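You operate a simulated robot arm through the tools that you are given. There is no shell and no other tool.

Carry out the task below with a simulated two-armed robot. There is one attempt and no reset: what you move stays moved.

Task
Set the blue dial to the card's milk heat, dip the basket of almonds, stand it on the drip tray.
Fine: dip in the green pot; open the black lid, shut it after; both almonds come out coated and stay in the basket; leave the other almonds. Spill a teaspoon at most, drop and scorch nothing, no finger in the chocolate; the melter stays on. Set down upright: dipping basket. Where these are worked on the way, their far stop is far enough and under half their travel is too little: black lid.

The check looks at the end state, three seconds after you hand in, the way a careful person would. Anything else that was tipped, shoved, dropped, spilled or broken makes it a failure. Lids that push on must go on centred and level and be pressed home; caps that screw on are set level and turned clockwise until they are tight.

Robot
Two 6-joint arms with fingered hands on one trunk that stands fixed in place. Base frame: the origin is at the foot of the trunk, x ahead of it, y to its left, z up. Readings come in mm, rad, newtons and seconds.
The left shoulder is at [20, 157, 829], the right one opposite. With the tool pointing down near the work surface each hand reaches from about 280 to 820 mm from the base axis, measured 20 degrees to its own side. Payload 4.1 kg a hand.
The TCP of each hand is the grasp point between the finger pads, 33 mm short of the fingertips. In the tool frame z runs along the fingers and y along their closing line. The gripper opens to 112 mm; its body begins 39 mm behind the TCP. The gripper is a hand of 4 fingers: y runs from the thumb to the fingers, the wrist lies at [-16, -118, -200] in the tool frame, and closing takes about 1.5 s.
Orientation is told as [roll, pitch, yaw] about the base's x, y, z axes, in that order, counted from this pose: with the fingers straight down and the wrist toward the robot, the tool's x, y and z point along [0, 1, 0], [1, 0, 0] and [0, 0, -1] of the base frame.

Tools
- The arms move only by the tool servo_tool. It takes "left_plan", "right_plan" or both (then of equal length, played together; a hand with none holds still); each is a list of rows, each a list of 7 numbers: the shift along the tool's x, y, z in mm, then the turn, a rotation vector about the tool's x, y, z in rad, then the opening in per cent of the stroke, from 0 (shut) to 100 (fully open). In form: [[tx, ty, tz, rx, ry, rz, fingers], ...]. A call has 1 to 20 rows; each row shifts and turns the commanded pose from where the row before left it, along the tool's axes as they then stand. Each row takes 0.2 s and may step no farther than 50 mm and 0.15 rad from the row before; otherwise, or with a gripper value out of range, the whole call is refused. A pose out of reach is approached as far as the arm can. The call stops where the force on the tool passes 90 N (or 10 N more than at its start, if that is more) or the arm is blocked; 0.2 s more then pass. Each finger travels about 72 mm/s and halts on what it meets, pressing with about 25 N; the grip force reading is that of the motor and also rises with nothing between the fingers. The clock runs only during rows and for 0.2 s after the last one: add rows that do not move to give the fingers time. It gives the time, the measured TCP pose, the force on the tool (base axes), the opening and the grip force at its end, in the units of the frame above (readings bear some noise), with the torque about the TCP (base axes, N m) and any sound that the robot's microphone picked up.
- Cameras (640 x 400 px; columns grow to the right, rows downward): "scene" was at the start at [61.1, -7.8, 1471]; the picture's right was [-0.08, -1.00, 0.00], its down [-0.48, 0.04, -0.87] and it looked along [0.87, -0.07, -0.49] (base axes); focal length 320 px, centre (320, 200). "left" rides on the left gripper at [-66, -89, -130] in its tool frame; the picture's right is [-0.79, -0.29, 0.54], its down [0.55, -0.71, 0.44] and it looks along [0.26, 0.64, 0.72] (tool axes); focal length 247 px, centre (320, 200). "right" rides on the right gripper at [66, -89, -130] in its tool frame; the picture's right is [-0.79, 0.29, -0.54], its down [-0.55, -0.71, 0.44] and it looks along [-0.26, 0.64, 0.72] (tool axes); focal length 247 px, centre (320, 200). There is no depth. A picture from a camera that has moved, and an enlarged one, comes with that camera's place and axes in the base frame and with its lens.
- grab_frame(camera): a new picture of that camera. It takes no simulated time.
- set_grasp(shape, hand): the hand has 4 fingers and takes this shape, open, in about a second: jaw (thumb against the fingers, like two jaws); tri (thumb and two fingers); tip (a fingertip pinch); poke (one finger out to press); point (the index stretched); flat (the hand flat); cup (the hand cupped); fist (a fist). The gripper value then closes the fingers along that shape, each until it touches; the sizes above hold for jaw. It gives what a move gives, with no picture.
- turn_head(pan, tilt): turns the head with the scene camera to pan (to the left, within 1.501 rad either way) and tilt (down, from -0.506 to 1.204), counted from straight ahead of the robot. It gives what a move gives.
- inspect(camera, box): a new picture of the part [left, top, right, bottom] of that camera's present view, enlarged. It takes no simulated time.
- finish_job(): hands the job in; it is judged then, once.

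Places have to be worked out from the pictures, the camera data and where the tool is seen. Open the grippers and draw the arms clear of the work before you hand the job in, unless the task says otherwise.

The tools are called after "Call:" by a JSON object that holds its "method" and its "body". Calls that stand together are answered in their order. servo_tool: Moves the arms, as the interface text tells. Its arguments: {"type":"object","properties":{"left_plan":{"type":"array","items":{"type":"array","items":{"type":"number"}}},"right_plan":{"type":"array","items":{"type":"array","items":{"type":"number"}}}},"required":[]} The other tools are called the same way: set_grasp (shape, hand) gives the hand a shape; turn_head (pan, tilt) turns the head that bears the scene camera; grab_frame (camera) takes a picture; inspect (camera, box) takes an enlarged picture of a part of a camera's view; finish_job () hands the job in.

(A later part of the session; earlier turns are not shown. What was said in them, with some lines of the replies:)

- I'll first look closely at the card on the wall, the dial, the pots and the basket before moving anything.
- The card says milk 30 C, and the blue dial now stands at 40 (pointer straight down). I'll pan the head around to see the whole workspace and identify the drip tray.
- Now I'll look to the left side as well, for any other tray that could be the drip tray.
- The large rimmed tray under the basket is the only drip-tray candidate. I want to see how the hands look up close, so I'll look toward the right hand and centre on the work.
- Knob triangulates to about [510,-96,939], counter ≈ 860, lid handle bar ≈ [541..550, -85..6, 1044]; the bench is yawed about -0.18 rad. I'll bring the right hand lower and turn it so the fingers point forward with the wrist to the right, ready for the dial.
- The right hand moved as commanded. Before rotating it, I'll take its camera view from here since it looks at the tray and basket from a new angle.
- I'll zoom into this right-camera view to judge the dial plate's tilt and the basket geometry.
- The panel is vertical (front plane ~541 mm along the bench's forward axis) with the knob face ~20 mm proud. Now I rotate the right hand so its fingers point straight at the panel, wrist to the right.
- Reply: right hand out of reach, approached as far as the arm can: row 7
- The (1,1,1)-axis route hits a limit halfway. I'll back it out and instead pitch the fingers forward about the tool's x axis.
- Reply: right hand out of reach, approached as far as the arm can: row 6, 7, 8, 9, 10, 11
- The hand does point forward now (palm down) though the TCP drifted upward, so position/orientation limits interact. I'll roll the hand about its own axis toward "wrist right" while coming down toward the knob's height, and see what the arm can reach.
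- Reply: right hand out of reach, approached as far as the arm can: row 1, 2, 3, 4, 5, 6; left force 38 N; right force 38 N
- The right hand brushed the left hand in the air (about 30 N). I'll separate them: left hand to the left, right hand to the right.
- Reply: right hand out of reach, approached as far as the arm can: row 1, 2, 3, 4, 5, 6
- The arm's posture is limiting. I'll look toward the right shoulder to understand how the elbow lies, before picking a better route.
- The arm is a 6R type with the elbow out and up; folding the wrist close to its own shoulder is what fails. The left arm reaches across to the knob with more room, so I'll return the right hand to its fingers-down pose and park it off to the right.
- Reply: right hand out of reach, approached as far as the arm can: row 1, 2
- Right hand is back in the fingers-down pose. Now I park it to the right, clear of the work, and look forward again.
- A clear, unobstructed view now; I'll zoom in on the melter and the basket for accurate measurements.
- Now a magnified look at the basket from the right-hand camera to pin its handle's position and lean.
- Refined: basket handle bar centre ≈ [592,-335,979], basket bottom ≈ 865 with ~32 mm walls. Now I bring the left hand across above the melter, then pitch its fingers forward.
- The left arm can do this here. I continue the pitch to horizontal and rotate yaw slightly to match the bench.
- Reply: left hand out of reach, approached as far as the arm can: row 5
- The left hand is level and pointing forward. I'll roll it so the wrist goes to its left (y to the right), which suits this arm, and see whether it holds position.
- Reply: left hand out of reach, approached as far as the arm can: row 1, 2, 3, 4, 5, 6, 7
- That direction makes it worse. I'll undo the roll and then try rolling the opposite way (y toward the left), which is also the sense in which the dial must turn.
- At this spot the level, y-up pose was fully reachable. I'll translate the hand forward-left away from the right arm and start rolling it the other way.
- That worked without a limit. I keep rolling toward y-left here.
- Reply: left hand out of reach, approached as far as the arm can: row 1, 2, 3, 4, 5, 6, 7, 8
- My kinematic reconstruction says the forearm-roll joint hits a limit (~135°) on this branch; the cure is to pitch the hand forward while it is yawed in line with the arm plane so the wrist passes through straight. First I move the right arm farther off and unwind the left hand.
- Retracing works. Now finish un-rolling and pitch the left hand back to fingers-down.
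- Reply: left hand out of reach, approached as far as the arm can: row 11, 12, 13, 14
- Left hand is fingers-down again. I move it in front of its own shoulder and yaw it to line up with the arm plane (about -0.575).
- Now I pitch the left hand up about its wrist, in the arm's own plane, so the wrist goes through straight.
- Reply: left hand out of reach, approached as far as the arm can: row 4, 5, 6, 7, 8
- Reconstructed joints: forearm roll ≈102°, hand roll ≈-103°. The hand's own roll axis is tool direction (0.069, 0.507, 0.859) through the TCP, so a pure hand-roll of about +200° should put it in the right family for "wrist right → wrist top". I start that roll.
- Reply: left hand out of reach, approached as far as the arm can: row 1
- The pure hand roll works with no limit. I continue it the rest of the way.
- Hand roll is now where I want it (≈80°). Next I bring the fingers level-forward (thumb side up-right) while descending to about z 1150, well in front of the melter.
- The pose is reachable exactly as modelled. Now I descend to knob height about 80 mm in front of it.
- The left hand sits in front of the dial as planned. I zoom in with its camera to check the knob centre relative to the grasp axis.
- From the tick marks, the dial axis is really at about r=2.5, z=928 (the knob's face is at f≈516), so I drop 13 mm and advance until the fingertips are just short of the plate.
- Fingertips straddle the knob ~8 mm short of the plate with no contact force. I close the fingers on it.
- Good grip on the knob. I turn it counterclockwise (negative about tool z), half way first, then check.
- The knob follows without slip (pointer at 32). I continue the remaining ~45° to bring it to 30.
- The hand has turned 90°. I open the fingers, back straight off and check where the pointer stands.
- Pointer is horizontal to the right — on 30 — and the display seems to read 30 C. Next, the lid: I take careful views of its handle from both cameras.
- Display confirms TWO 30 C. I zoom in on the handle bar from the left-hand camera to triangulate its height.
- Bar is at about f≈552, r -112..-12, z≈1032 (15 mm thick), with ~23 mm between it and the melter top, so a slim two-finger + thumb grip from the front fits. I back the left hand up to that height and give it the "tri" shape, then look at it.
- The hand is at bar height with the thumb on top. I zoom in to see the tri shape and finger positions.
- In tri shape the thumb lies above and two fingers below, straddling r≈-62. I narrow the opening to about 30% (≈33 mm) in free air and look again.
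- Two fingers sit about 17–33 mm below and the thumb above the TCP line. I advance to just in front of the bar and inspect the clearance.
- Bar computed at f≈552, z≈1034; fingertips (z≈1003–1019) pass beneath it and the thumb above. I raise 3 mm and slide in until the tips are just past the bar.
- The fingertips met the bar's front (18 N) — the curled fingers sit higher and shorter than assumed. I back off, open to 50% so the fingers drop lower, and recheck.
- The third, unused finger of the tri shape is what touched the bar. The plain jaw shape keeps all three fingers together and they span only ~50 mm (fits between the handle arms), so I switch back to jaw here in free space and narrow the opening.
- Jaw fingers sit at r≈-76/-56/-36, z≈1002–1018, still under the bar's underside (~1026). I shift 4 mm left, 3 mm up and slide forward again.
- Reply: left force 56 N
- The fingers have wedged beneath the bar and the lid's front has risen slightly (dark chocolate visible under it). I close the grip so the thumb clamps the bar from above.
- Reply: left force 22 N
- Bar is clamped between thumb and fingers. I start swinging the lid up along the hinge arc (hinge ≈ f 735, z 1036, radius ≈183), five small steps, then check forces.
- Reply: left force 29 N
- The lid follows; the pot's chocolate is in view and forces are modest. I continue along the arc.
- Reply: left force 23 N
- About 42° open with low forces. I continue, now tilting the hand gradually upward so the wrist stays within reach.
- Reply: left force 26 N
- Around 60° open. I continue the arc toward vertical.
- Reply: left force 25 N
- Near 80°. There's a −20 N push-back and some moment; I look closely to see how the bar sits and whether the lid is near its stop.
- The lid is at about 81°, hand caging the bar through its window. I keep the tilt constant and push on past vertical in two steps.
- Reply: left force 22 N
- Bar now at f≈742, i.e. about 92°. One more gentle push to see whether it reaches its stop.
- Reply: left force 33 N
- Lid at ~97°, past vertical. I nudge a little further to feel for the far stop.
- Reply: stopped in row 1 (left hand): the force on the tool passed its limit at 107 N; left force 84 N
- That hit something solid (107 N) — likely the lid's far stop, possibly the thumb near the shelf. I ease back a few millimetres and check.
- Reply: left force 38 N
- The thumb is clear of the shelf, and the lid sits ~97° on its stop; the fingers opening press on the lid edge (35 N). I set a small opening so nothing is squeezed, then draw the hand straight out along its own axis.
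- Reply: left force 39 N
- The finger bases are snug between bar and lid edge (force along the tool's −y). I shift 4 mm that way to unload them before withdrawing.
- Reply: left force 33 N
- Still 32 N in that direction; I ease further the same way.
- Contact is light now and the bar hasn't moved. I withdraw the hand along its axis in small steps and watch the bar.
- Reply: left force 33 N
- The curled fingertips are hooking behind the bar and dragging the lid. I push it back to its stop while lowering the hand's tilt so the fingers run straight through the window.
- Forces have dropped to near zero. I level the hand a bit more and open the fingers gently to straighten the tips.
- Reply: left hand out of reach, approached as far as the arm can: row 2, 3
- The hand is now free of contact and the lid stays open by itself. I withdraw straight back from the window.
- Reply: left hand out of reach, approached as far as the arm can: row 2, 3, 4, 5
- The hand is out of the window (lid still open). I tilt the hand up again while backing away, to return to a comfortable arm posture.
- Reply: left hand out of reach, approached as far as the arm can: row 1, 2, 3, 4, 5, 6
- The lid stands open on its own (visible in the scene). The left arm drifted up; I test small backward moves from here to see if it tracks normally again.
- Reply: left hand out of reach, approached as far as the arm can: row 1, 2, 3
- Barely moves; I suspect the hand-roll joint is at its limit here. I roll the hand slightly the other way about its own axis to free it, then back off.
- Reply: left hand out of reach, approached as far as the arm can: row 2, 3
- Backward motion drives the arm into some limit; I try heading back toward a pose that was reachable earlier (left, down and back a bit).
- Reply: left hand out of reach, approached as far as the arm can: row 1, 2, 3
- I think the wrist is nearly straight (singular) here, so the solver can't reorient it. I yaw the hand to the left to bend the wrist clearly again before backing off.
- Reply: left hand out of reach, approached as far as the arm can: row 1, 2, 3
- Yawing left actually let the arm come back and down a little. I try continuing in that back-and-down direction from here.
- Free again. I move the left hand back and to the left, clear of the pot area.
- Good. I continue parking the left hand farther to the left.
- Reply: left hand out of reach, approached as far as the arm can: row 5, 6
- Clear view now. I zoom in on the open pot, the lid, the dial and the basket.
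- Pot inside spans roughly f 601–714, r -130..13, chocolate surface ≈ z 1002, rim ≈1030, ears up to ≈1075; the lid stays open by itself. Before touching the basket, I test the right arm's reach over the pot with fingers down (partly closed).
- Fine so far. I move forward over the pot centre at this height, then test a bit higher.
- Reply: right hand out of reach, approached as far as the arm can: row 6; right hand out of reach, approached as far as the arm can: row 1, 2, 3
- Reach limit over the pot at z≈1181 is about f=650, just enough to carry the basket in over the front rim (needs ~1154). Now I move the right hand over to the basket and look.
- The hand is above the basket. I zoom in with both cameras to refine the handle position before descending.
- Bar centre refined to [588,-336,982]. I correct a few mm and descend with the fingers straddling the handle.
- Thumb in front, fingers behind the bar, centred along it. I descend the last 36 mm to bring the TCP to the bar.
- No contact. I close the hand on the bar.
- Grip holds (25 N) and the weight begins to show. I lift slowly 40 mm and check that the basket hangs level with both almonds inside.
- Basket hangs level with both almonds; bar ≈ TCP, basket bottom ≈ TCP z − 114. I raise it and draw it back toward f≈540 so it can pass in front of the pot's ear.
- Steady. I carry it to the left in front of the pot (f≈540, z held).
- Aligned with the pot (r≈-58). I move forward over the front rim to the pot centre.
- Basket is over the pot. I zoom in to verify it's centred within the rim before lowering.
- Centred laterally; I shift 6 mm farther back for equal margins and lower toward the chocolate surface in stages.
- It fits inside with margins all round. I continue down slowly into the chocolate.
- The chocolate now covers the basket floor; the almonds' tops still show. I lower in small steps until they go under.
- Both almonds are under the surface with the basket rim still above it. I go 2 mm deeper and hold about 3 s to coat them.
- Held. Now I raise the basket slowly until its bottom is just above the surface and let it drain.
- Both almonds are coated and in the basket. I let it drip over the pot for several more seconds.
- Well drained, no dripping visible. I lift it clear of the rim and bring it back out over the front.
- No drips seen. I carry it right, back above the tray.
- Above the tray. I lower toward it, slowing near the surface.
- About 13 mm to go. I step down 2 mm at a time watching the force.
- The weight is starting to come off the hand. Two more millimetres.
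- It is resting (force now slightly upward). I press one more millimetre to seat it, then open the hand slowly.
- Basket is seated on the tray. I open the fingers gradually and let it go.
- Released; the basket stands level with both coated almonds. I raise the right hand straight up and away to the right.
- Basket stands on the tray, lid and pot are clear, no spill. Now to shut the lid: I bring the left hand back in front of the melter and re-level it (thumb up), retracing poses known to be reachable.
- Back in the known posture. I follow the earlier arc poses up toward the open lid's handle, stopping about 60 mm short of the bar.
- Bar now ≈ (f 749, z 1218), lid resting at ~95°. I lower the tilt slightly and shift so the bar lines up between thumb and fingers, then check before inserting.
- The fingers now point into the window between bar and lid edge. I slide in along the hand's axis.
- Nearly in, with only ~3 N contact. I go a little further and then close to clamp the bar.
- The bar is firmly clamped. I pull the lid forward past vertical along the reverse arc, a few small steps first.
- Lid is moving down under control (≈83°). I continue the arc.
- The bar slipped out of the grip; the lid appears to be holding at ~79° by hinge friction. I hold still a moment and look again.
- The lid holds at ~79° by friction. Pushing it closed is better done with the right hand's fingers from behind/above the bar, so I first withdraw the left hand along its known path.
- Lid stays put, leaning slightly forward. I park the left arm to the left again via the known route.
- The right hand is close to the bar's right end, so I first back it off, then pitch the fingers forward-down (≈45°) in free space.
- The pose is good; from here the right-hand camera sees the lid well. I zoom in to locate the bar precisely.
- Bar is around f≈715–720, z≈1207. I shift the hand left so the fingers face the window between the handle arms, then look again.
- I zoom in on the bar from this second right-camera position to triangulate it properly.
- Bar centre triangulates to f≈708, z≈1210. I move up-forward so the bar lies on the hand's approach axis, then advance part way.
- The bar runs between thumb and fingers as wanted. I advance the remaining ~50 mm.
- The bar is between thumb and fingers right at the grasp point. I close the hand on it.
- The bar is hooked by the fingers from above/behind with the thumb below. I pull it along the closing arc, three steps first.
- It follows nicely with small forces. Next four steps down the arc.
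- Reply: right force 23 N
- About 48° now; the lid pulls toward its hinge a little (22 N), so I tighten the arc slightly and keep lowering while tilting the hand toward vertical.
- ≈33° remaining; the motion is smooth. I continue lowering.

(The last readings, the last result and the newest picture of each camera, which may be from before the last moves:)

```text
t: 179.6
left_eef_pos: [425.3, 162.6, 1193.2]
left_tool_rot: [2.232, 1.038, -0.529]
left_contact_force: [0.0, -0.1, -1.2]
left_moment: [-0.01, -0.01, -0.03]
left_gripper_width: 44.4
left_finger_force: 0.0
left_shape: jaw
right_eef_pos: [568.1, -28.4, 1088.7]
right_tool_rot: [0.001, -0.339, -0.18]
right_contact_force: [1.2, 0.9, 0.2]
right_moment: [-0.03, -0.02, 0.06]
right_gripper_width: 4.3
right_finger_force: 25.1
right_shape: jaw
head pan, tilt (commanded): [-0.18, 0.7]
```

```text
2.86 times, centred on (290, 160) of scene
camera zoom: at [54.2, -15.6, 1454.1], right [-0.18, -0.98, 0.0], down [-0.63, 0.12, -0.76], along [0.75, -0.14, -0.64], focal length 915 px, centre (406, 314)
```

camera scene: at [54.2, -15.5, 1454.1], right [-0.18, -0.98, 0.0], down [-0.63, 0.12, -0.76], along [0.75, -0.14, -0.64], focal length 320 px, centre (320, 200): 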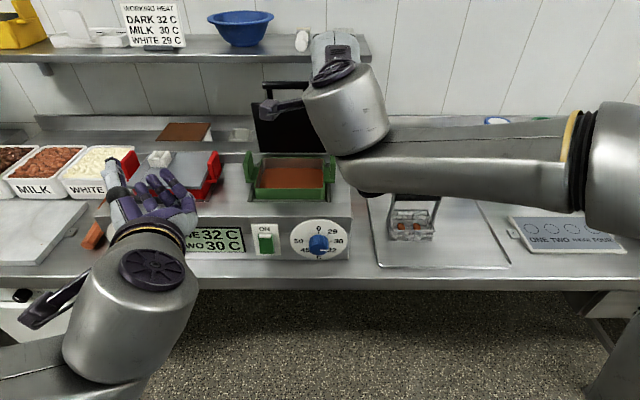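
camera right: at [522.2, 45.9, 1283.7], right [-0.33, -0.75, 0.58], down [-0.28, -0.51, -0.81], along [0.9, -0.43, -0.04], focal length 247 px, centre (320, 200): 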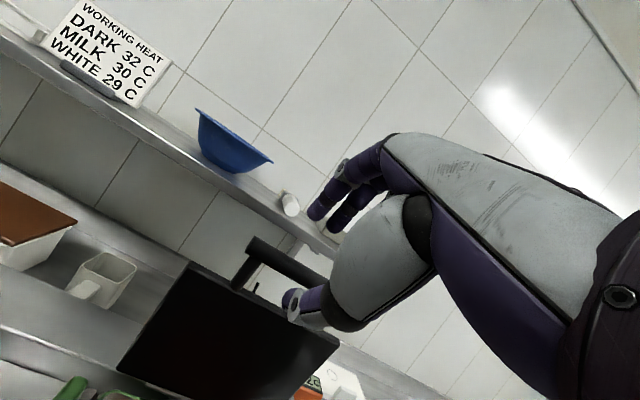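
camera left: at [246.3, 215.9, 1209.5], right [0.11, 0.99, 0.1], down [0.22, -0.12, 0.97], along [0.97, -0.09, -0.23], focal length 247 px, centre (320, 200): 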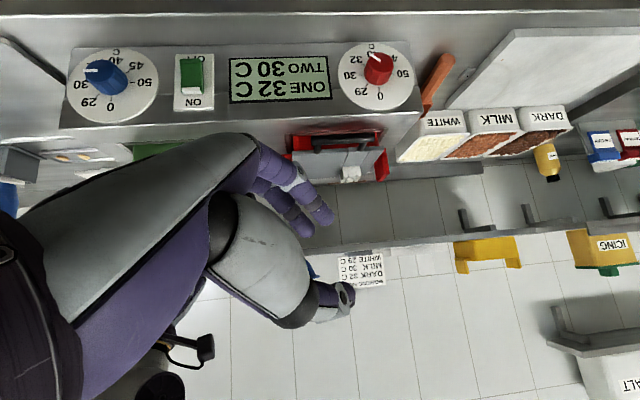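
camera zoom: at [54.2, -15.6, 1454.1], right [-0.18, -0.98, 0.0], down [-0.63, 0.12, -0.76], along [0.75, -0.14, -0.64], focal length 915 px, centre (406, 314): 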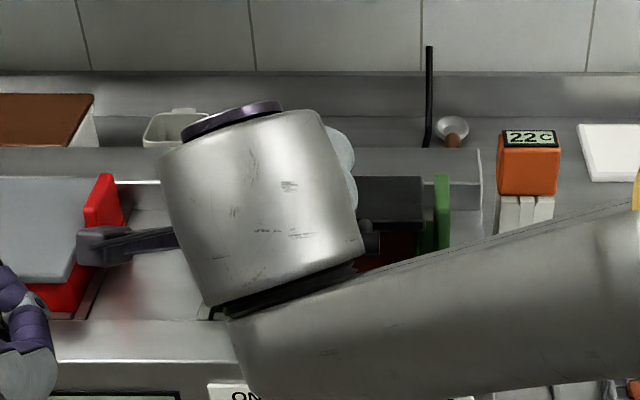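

About 17° left with no strain. Two more steps.

Call:
{"method": "servo_tool", "body": {"right_plan": [[0, -8.2, 12.9, 0.06, 0, 0, 0], [0, -5.5, 12.5, 0.05, 0, 0, 0]]}}

Call:
{"method": "inspect", "body": {"camera": "right", "box": [180, 130, 400, 350]}}

Call:
{"method": "inspect", "body": {"camera": "scene", "box": [220, 110, 360, 250]}}

```text
t: 180.2
left_eef_pos: [424.9, 163.5, 1194.5]
left_tool_rot: [2.234, 1.037, -0.528]
left_contact_force: [-0.1, 0.3, 0.0]
left_moment: [-0.01, 0.02, -0.01]
left_gripper_width: 44.4
left_finger_force: 0.1
left_shape: jaw
right_eef_pos: [561.6, -28.4, 1060.4]
right_tool_rot: [0.0, -0.229, -0.179]
right_contact_force: [-1.0, 0.1, 0.5]
right_moment: [-0.02, 0.0, 0.05]
right_gripper_width: 4.4
right_finger_force: 24.5
right_shape: jaw
head pan, tilt (commanded): [-0.18, 0.7]
```

```text
1.82 times, centred on (290, 240) of right
camera zoom: at [458.7, 57.3, 1166.9], right [0.01, -0.81, 0.59], down [-0.68, -0.44, -0.59], along [0.73, -0.4, -0.56], focal length 449 px, centre (374, 127)
```

zoom: 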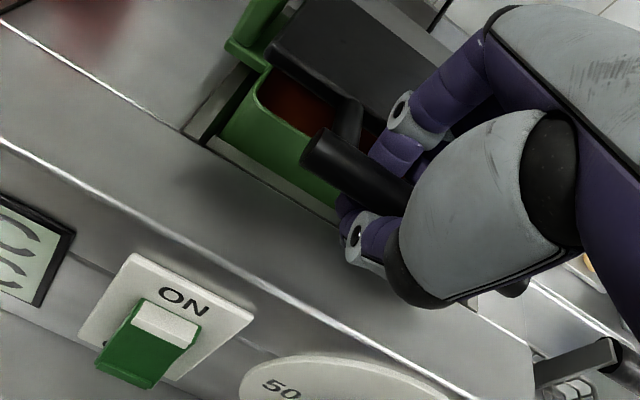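

```text
2.86 times, centred on (290, 180) of scene
camera zoom: at [54.1, -15.6, 1454.1], right [-0.18, -0.98, 0.0], down [-0.63, 0.12, -0.77], along [0.75, -0.14, -0.64], focal length 915 px, centre (406, 257)
```

zoom: 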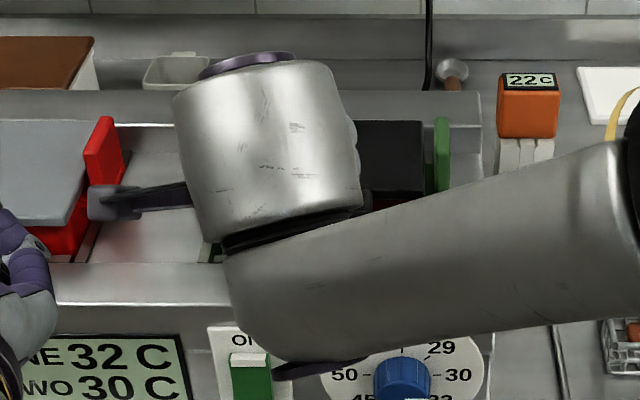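

Only ~10 mm remains at the handle. I lower gently in small steps watching for contact.

Call:
{"method": "servo_tool", "body": {"right_plan": [[0, -1.6, 4, 0, 0, 0, 0], [0, -1.4, 4, 0, 0, 0, 0], [0, -1, 3, 0, 0, 0, 0]]}}

Call:
{"method": "inspect", "body": {"camera": "right", "box": [180, 130, 400, 350]}}

Call:
{"method": "inspect", "body": {"camera": "scene", "box": [220, 110, 360, 250]}}

```text
t: 181.0
left_eef_pos: [424.0, 164.2, 1193.0]
left_tool_rot: [2.233, 1.038, -0.529]
left_contact_force: [1.1, 0.5, 0.3]
left_moment: [0.02, 0.01, -0.03]
left_gripper_width: 44.2
left_finger_force: 0.0
left_shape: jaw
right_eef_pos: [560.5, -27.2, 1048.0]
right_tool_rot: [0.0, -0.229, -0.179]
right_contact_force: [0.3, 0.3, 0.3]
right_moment: [0.02, -0.03, -0.04]
right_gripper_width: 4.6
right_finger_force: 25.0
right_shape: jaw
head pan, tilt (commanded): [-0.18, 0.7]
```

```text
1.82 times, centred on (290, 240) of right
camera zoom: at [457.5, 57.9, 1155.0], right [0.01, -0.81, 0.59], down [-0.68, -0.44, -0.59], along [0.73, -0.4, -0.56], focal length 449 px, centre (374, 127)
```

zoom: 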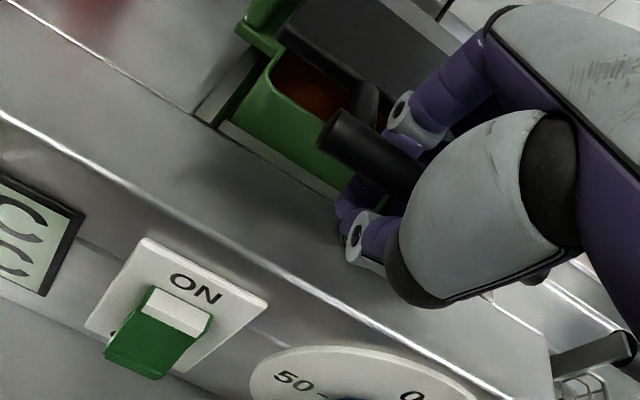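

```text
2.86 times, centred on (290, 180) of scene
camera zoom: at [54.2, -15.6, 1454.1], right [-0.18, -0.98, 0.0], down [-0.63, 0.12, -0.76], along [0.75, -0.14, -0.64], focal length 915 px, centre (406, 257)
```

zoom: 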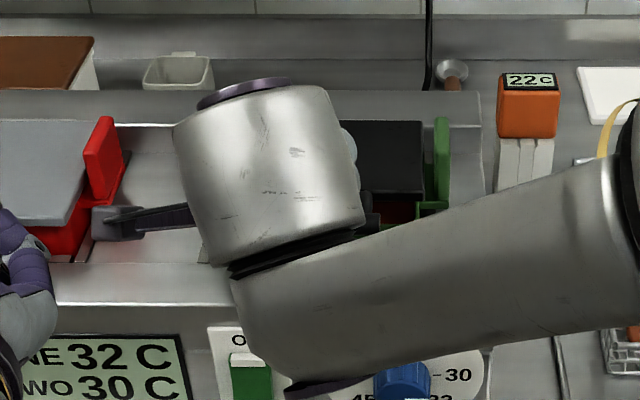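

The lid stopped at ~13° by friction while my hand slid down around the bar. I open the hand slightly, lift it clear, and will then press the lid down from above.

Call:
{"method": "servo_tool", "body": {"right_plan": [[0, 0, 0, 0, 0, 0, 15], [0, 0, 0, 0, 0, 0, 25], [0, 0, 0, 0, 0, 0, 35], [0, 0, 0, 0, 0, 0, 37], [0, 0, 0, 0, 0, 0, 37]]}}

Call:
{"method": "inspect", "body": {"camera": "right", "box": [180, 130, 400, 350]}}

```text
t: 182.2
left_eef_pos: [425.6, 163.0, 1193.5]
left_tool_rot: [2.235, 1.039, -0.527]
left_contact_force: [0.0, -0.4, 0.7]
left_moment: [0.04, 0.01, 0.0]
left_gripper_width: 44.4
left_finger_force: 0.0
left_shape: jaw
right_eef_pos: [559.3, -27.6, 1048.3]
right_tool_rot: [0.001, -0.23, -0.179]
right_contact_force: [-5.6, 1.4, -0.2]
right_moment: [0.0, 0.09, -0.1]
right_gripper_width: 39.4
right_finger_force: 0.0
right_shape: jaw
head pan, tilt (commanded): [-0.18, 0.7]
```

```text
1.82 times, centred on (290, 240) of right
camera zoom: at [457.2, 58.0, 1155.1], right [0.01, -0.81, 0.59], down [-0.68, -0.44, -0.59], along [0.73, -0.4, -0.56], focal length 449 px, centre (374, 127)
```

zoom: 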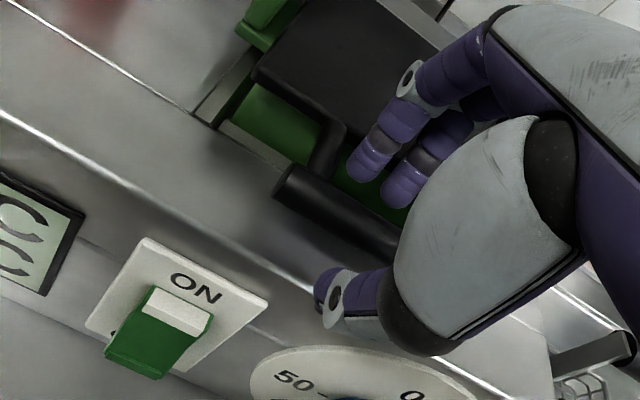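

On opening, the lid dropped the last bit and looks closed. I ease the opening a touch and lift the hand straight up out of the handle window.

Call:
{"method": "servo_tool", "body": {"right_plan": [[0, 0, 0, 0, 0, 0, 33], [0, 0, -4, 0, 0, 0, 33], [0, 0, -8, 0, 0, 0, 33], [0, 0, -12, 0, 0, 0, 33], [0, 0, -15, 0, 0, 0, 33], [0, 0, -20, 0, 0, 0, 33], [0, 0, -20, 0, 0, 0, 33]]}}

Call:
{"method": "grab_frame", "body": {"camera": "right"}}

Call:
{"method": "inspect", "body": {"camera": "scene", "box": [220, 110, 360, 250]}}

```text
t: 183.8
left_eef_pos: [425.1, 163.1, 1193.7]
left_tool_rot: [2.233, 1.037, -0.529]
left_contact_force: [0.5, -1.0, -1.2]
left_moment: [0.0, 0.01, 0.01]
left_gripper_width: 44.6
left_finger_force: 0.1
left_shape: jaw
right_eef_pos: [542.2, -24.3, 1125.6]
right_tool_rot: [0.001, -0.231, -0.183]
right_contact_force: [0.1, -0.4, -0.1]
right_moment: [0.0, 0.03, -0.01]
right_gripper_width: 37.3
right_finger_force: 0.2
right_shape: jaw
head pan, tilt (commanded): [-0.18, 0.7]
```

```text
taken
camera right: at [439.2, 60.7, 1232.5], right [0.01, -0.81, 0.59], down [-0.68, -0.44, -0.59], along [0.73, -0.4, -0.56], focal length 247 px, centre (320, 200)
```

right: 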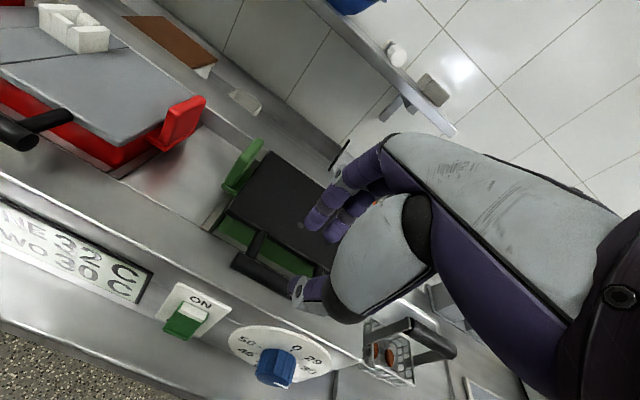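

```text
2.86 times, centred on (290, 180) of scene
camera zoom: at [54.3, -15.6, 1454.1], right [-0.18, -0.98, 0.0], down [-0.63, 0.12, -0.76], along [0.75, -0.14, -0.64], focal length 915 px, centre (406, 257)
```

zoom: 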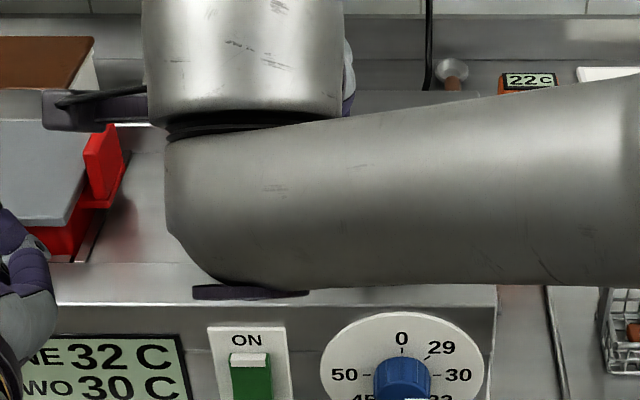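

The lid appears shut. I take the right hand up and away to the right, back to its fingers-down pose, to view the result clearly.

Call:
{"method": "servo_tool", "body": {"right_plan": [[0, 0, -20, 0, 0, 0, 40], [0, 0, -20, 0, 0, 0, 50], [0, 0, -20, 0.077, 0, 0, 60], [-30, 0, 0, 0.077, 0, 0, 60], [-40, 0, 0, 0.077, 0, 0, 60], [-42, -3, 0, 0, 0, 0, 60], [-42, -3, 0, 0, 0, 0, 60], [-42, -3, 0, 0, 0, 0, 60], [-42, -3, 0, 0, 0, 0, 60], [-42, -3, 0, 0, 0, 0, 60], [-42, -3, 0, 0, 0, 0, 60], [-42, -3, 0, 0, 0, 0, 60], [-42, -3, 0, 0, 0, 0, 60], [-42, -3, 0, 0, 0, 0, 60]]}}

Call:
{"method": "grab_frame", "body": {"camera": "scene"}}

Call:
{"method": "inspect", "body": {"camera": "scene", "box": [220, 120, 370, 270]}}

Call:
{"method": "inspect", "body": {"camera": "scene", "box": [340, 120, 520, 280]}}

```text
t: 186.8
left_eef_pos: [425.4, 163.0, 1193.5]
left_tool_rot: [2.233, 1.038, -0.527]
left_contact_force: [0.2, 0.9, -0.7]
left_moment: [0.03, 0.01, -0.03]
left_gripper_width: 44.5
left_finger_force: 0.1
left_shape: jaw
right_eef_pos: [422.2, -458.0, 1183.4]
right_tool_rot: [0.0, 0.0, -0.178]
right_contact_force: [0.2, -0.1, 0.4]
right_moment: [0.01, 0.02, -0.03]
right_gripper_width: 66.7
right_finger_force: 0.1
right_shape: jaw
head pan, tilt (commanded): [-0.18, 0.7]
```

```text
taken
camera scene: at [54.2, -15.3, 1454.1], right [-0.18, -0.98, 0.0], down [-0.63, 0.11, -0.76], along [0.75, -0.14, -0.64], focal length 320 px, centre (320, 200)
```

scene: 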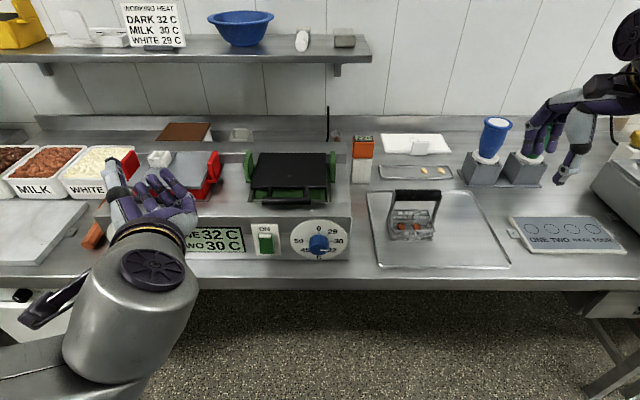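

```text
2.67 times, centred on (295, 195) of scene
camera zoom: at [54.2, -15.3, 1454.1], right [-0.18, -0.98, 0.0], down [-0.63, 0.11, -0.76], along [0.75, -0.14, -0.64], focal length 854 px, centre (387, 213)
```

zoom: 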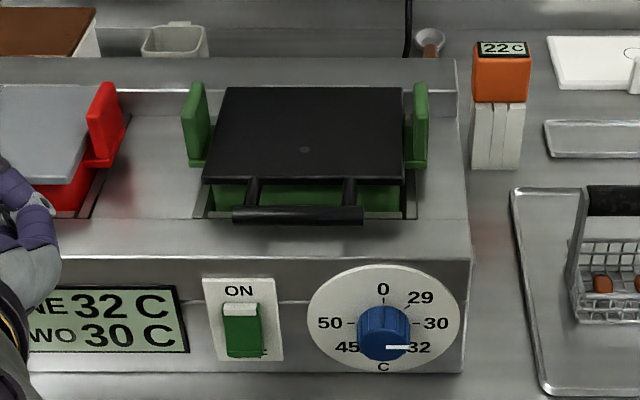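

```text
2.50 times, centred on (430, 200) of scene
camera zoom: at [54.2, -15.3, 1454.1], right [-0.18, -0.98, 0.0], down [-0.63, 0.11, -0.76], along [0.75, -0.14, -0.64], focal length 801 px, centre (45, 200)
```

zoom: 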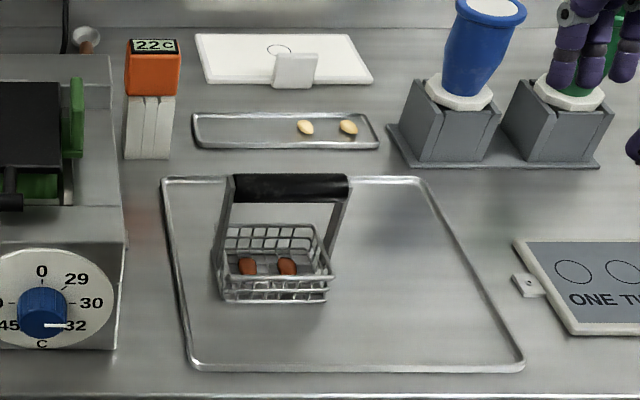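

The lid looks shut as at the start. I compare with the identical close-up I took before opening, and check the tray, board and melter for drips.

Call:
{"method": "inspect", "body": {"camera": "scene", "box": [235, 135, 355, 215]}}

Call:
{"method": "inspect", "body": {"camera": "scene", "box": [280, 210, 360, 270]}}

Call:
{"method": "inspect", "body": {"camera": "scene", "box": [375, 180, 465, 260]}}

Call:
{"method": "grab_frame", "body": {"camera": "left"}}

Call:
{"method": "grab_frame", "body": {"camera": "right"}}

```text
5.00 times, centred on (295, 175) of scene
camera zoom: at [54.2, -15.3, 1454.1], right [-0.18, -0.98, 0.0], down [-0.63, 0.11, -0.76], along [0.75, -0.14, -0.64], focal length 1602 px, centre (445, 325)
```

zoom: 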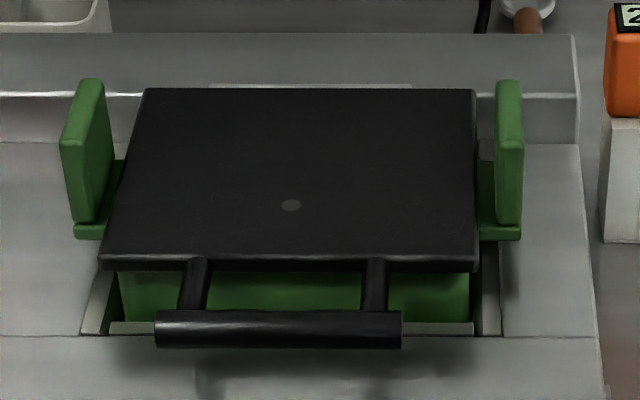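

```text
6.67 times, centred on (320, 240) of scene
camera zoom: at [54.2, -15.3, 1454.1], right [-0.18, -0.98, 0.0], down [-0.63, 0.11, -0.76], along [0.75, -0.14, -0.64], focal length 2135 px, centre (320, -67)
```

zoom: 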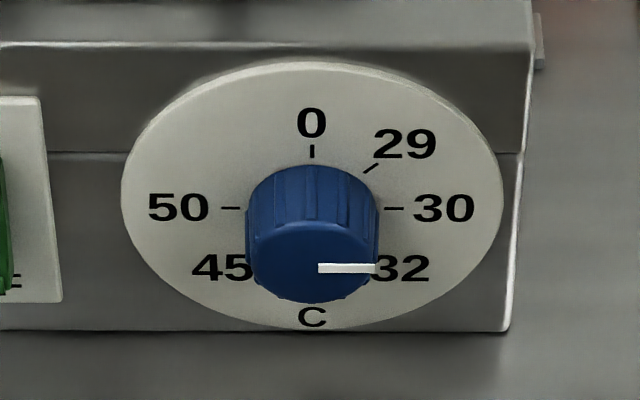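

```text
5.00 times, centred on (420, 220) of scene
camera zoom: at [54.2, -15.3, 1454.1], right [-0.18, -0.98, 0.0], down [-0.63, 0.11, -0.76], along [0.75, -0.14, -0.64], focal length 1602 px, centre (-180, 100)
```

zoom: 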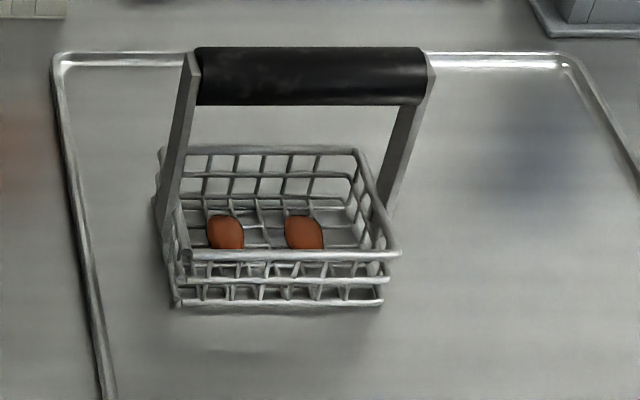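

```text
taken
camera left: at [256.8, 190.1, 1203.3], right [0.11, 0.99, 0.1], down [0.21, -0.12, 0.97], along [0.97, -0.09, -0.22], focal length 247 px, centre (320, 200)
```

left: 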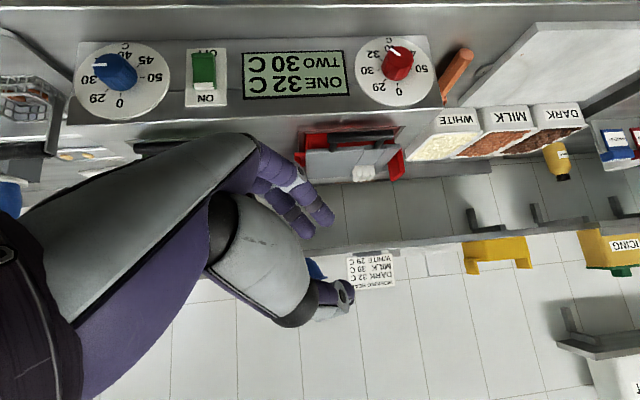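

```text
taken
camera right: at [346.1, -376.7, 1314.3], right [0.14, -0.83, 0.54], down [-0.8, -0.42, -0.43], along [0.59, -0.37, -0.72], focal length 247 px, centre (320, 200)
```

right: 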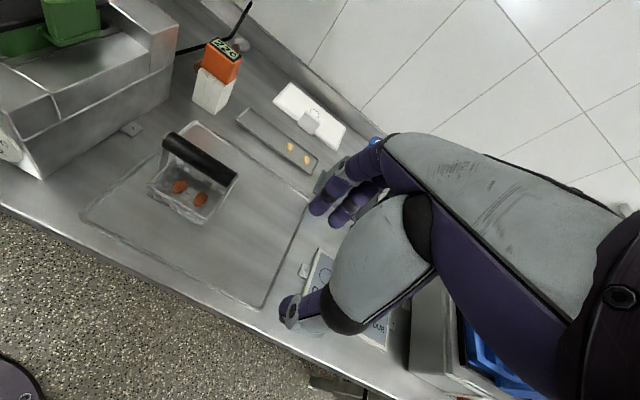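

Lid, dial (pointer exactly on 30), display, basket and the other almonds all look right, and I see no spills. I open both hands and draw the arms further clear.

Call:
{"method": "servo_tool", "body": {"left_plan": [[-5.5, -16, -5.5, 0, 0, 0, 60], [-5.5, -16, -5.5, 0, 0, 0, 80], [-5.5, -16, -5.5, 0, 0, 0, 100], [0, 0, 0, 0, 0, 0, 100], [0, 0, 0, 0, 0, 0, 100]], "right_plan": [[-20, -10, -5, 0, 0, 0, 80], [-20, -10, -5, 0, 0, 0, 100], [-20, -10, -5, 0, 0, 0, 100], [0, 0, 0, 0, 0, 0, 100], [0, 0, 0, 0, 0, 0, 100]]}}

Call:
{"method": "grab_frame", "body": {"camera": "scene"}}

Call:
{"method": "turn_head", "body": {"pan": -0.3, "tilt": 0.85}}

Call:
{"method": "grab_frame", "body": {"camera": "scene"}}

Call:
{"method": "inspect", "body": {"camera": "scene", "box": [200, 60, 500, 260]}}

```text
t: 188.0
left_eef_pos: [385.3, 183.4, 1222.4]
left_tool_rot: [2.235, 1.04, -0.527]
left_contact_force: [0.0, 0.6, 0.7]
left_moment: [0.02, -0.02, -0.01]
left_gripper_width: 112.2
left_finger_force: 0.0
left_shape: jaw
right_eef_pos: [382.7, -512.5, 1198.6]
right_tool_rot: [0.0, 0.002, -0.179]
right_contact_force: [0.2, 0.4, -0.4]
right_moment: [-0.03, -0.01, 0.0]
right_gripper_width: 112.0
right_finger_force: 0.0
right_shape: jaw
head pan, tilt (commanded): [-0.18, 0.7]
```

```text
taken
camera scene: at [54.2, -15.6, 1454.1], right [-0.18, -0.98, 0.0], down [-0.63, 0.12, -0.76], along [0.75, -0.14, -0.64], focal length 320 px, centre (320, 200)
```

scene: 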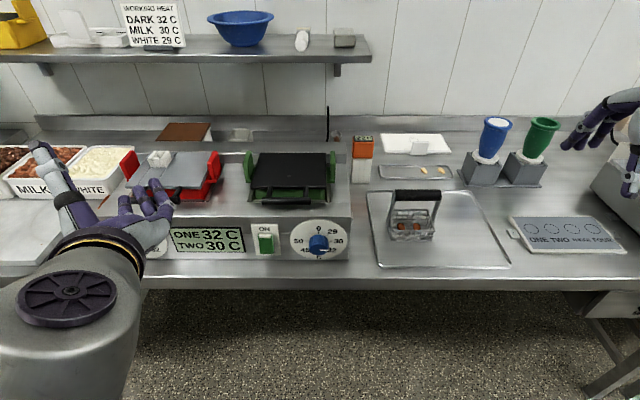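

```text
t: 188.7
left_eef_pos: [385.4, 183.9, 1222.8]
left_tool_rot: [2.234, 1.039, -0.527]
left_contact_force: [0.1, 0.3, -0.3]
left_moment: [0.04, 0.0, 0.02]
left_gripper_width: 111.8
left_finger_force: 0.0
left_shape: jaw
right_eef_pos: [381.9, -512.3, 1197.4]
right_tool_rot: [0.0, 0.003, -0.179]
right_contact_force: [0.4, -0.3, 0.1]
right_moment: [0.0, 0.0, 0.01]
right_gripper_width: 111.7
right_finger_force: 0.0
right_shape: jaw
head pan, tilt (commanded): [-0.3, 0.85]
```

```text
taken
camera scene: at [45.3, -23.5, 1441.9], right [-0.3, -0.96, 0.0], down [-0.72, 0.22, -0.66], along [0.63, -0.2, -0.75], focal length 320 px, centre (320, 200)
```

scene: 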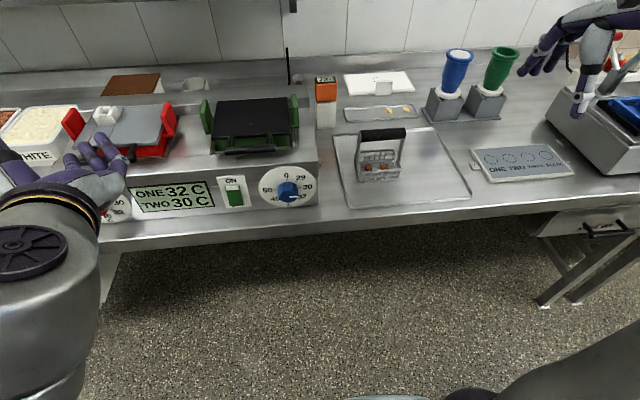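

```text
2.00 times, centred on (350, 160) of scene
camera zoom: at [45.3, -23.5, 1441.9], right [-0.3, -0.96, 0.0], down [-0.72, 0.22, -0.66], along [0.63, -0.2, -0.75], focal length 641 px, centre (260, 280)
```

zoom: 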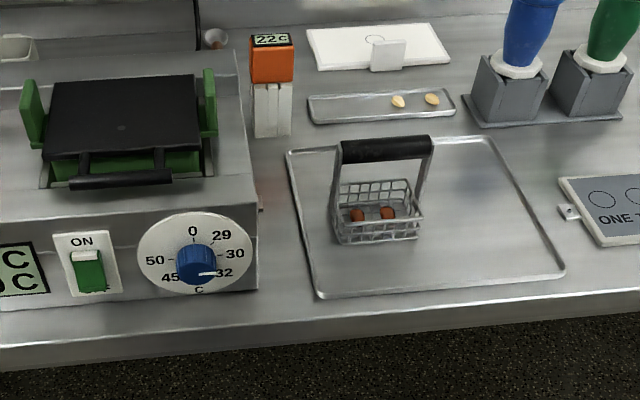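

Everything is in place: dial on 30 with the melter on, black lid shut, both coated almonds in the basket standing on the drip tray, the other almonds untouched, and both arms clear with hands open. I hand in the job.

Call:
{"method": "finish_job", "body": {}}

```text
The job is handed in.
```

I've handed the job in. As far as the final pictures show, every part of the task was done:

- **Dial:** The blue dial was turned down from 40, past 32, to 30 C, the card's milk heat. The display reads TWO 30 C and the melter is still on.
- **Almonds:** Both were fully under the chocolate in the green pot for about 3 s, then drained over the pot for about 15 s. Both came out coated and are still in the basket.
- **Basket:** It stands upright on the large rimmed tray. I took that to be the drip tray, since no other tray fitted.
- **Black lid:** I opened it to its far stop, and it now looks the same as in the close-up from before I opened it. It closed the last 13° or so on its own when I let go of the handle.
- **Other almonds and spills:** The other almonds were not touched, and I saw no spilled chocolate. No finger went into the chocolate.

Two contacts happened on the way. The two hands brushed in mid-air at about 30 N early on, and pushing the lid to its stop peaked at 107 N before I backed off. Neither left any visible mark or moved anything else.

Both hands are open and the arms are clear of the work.
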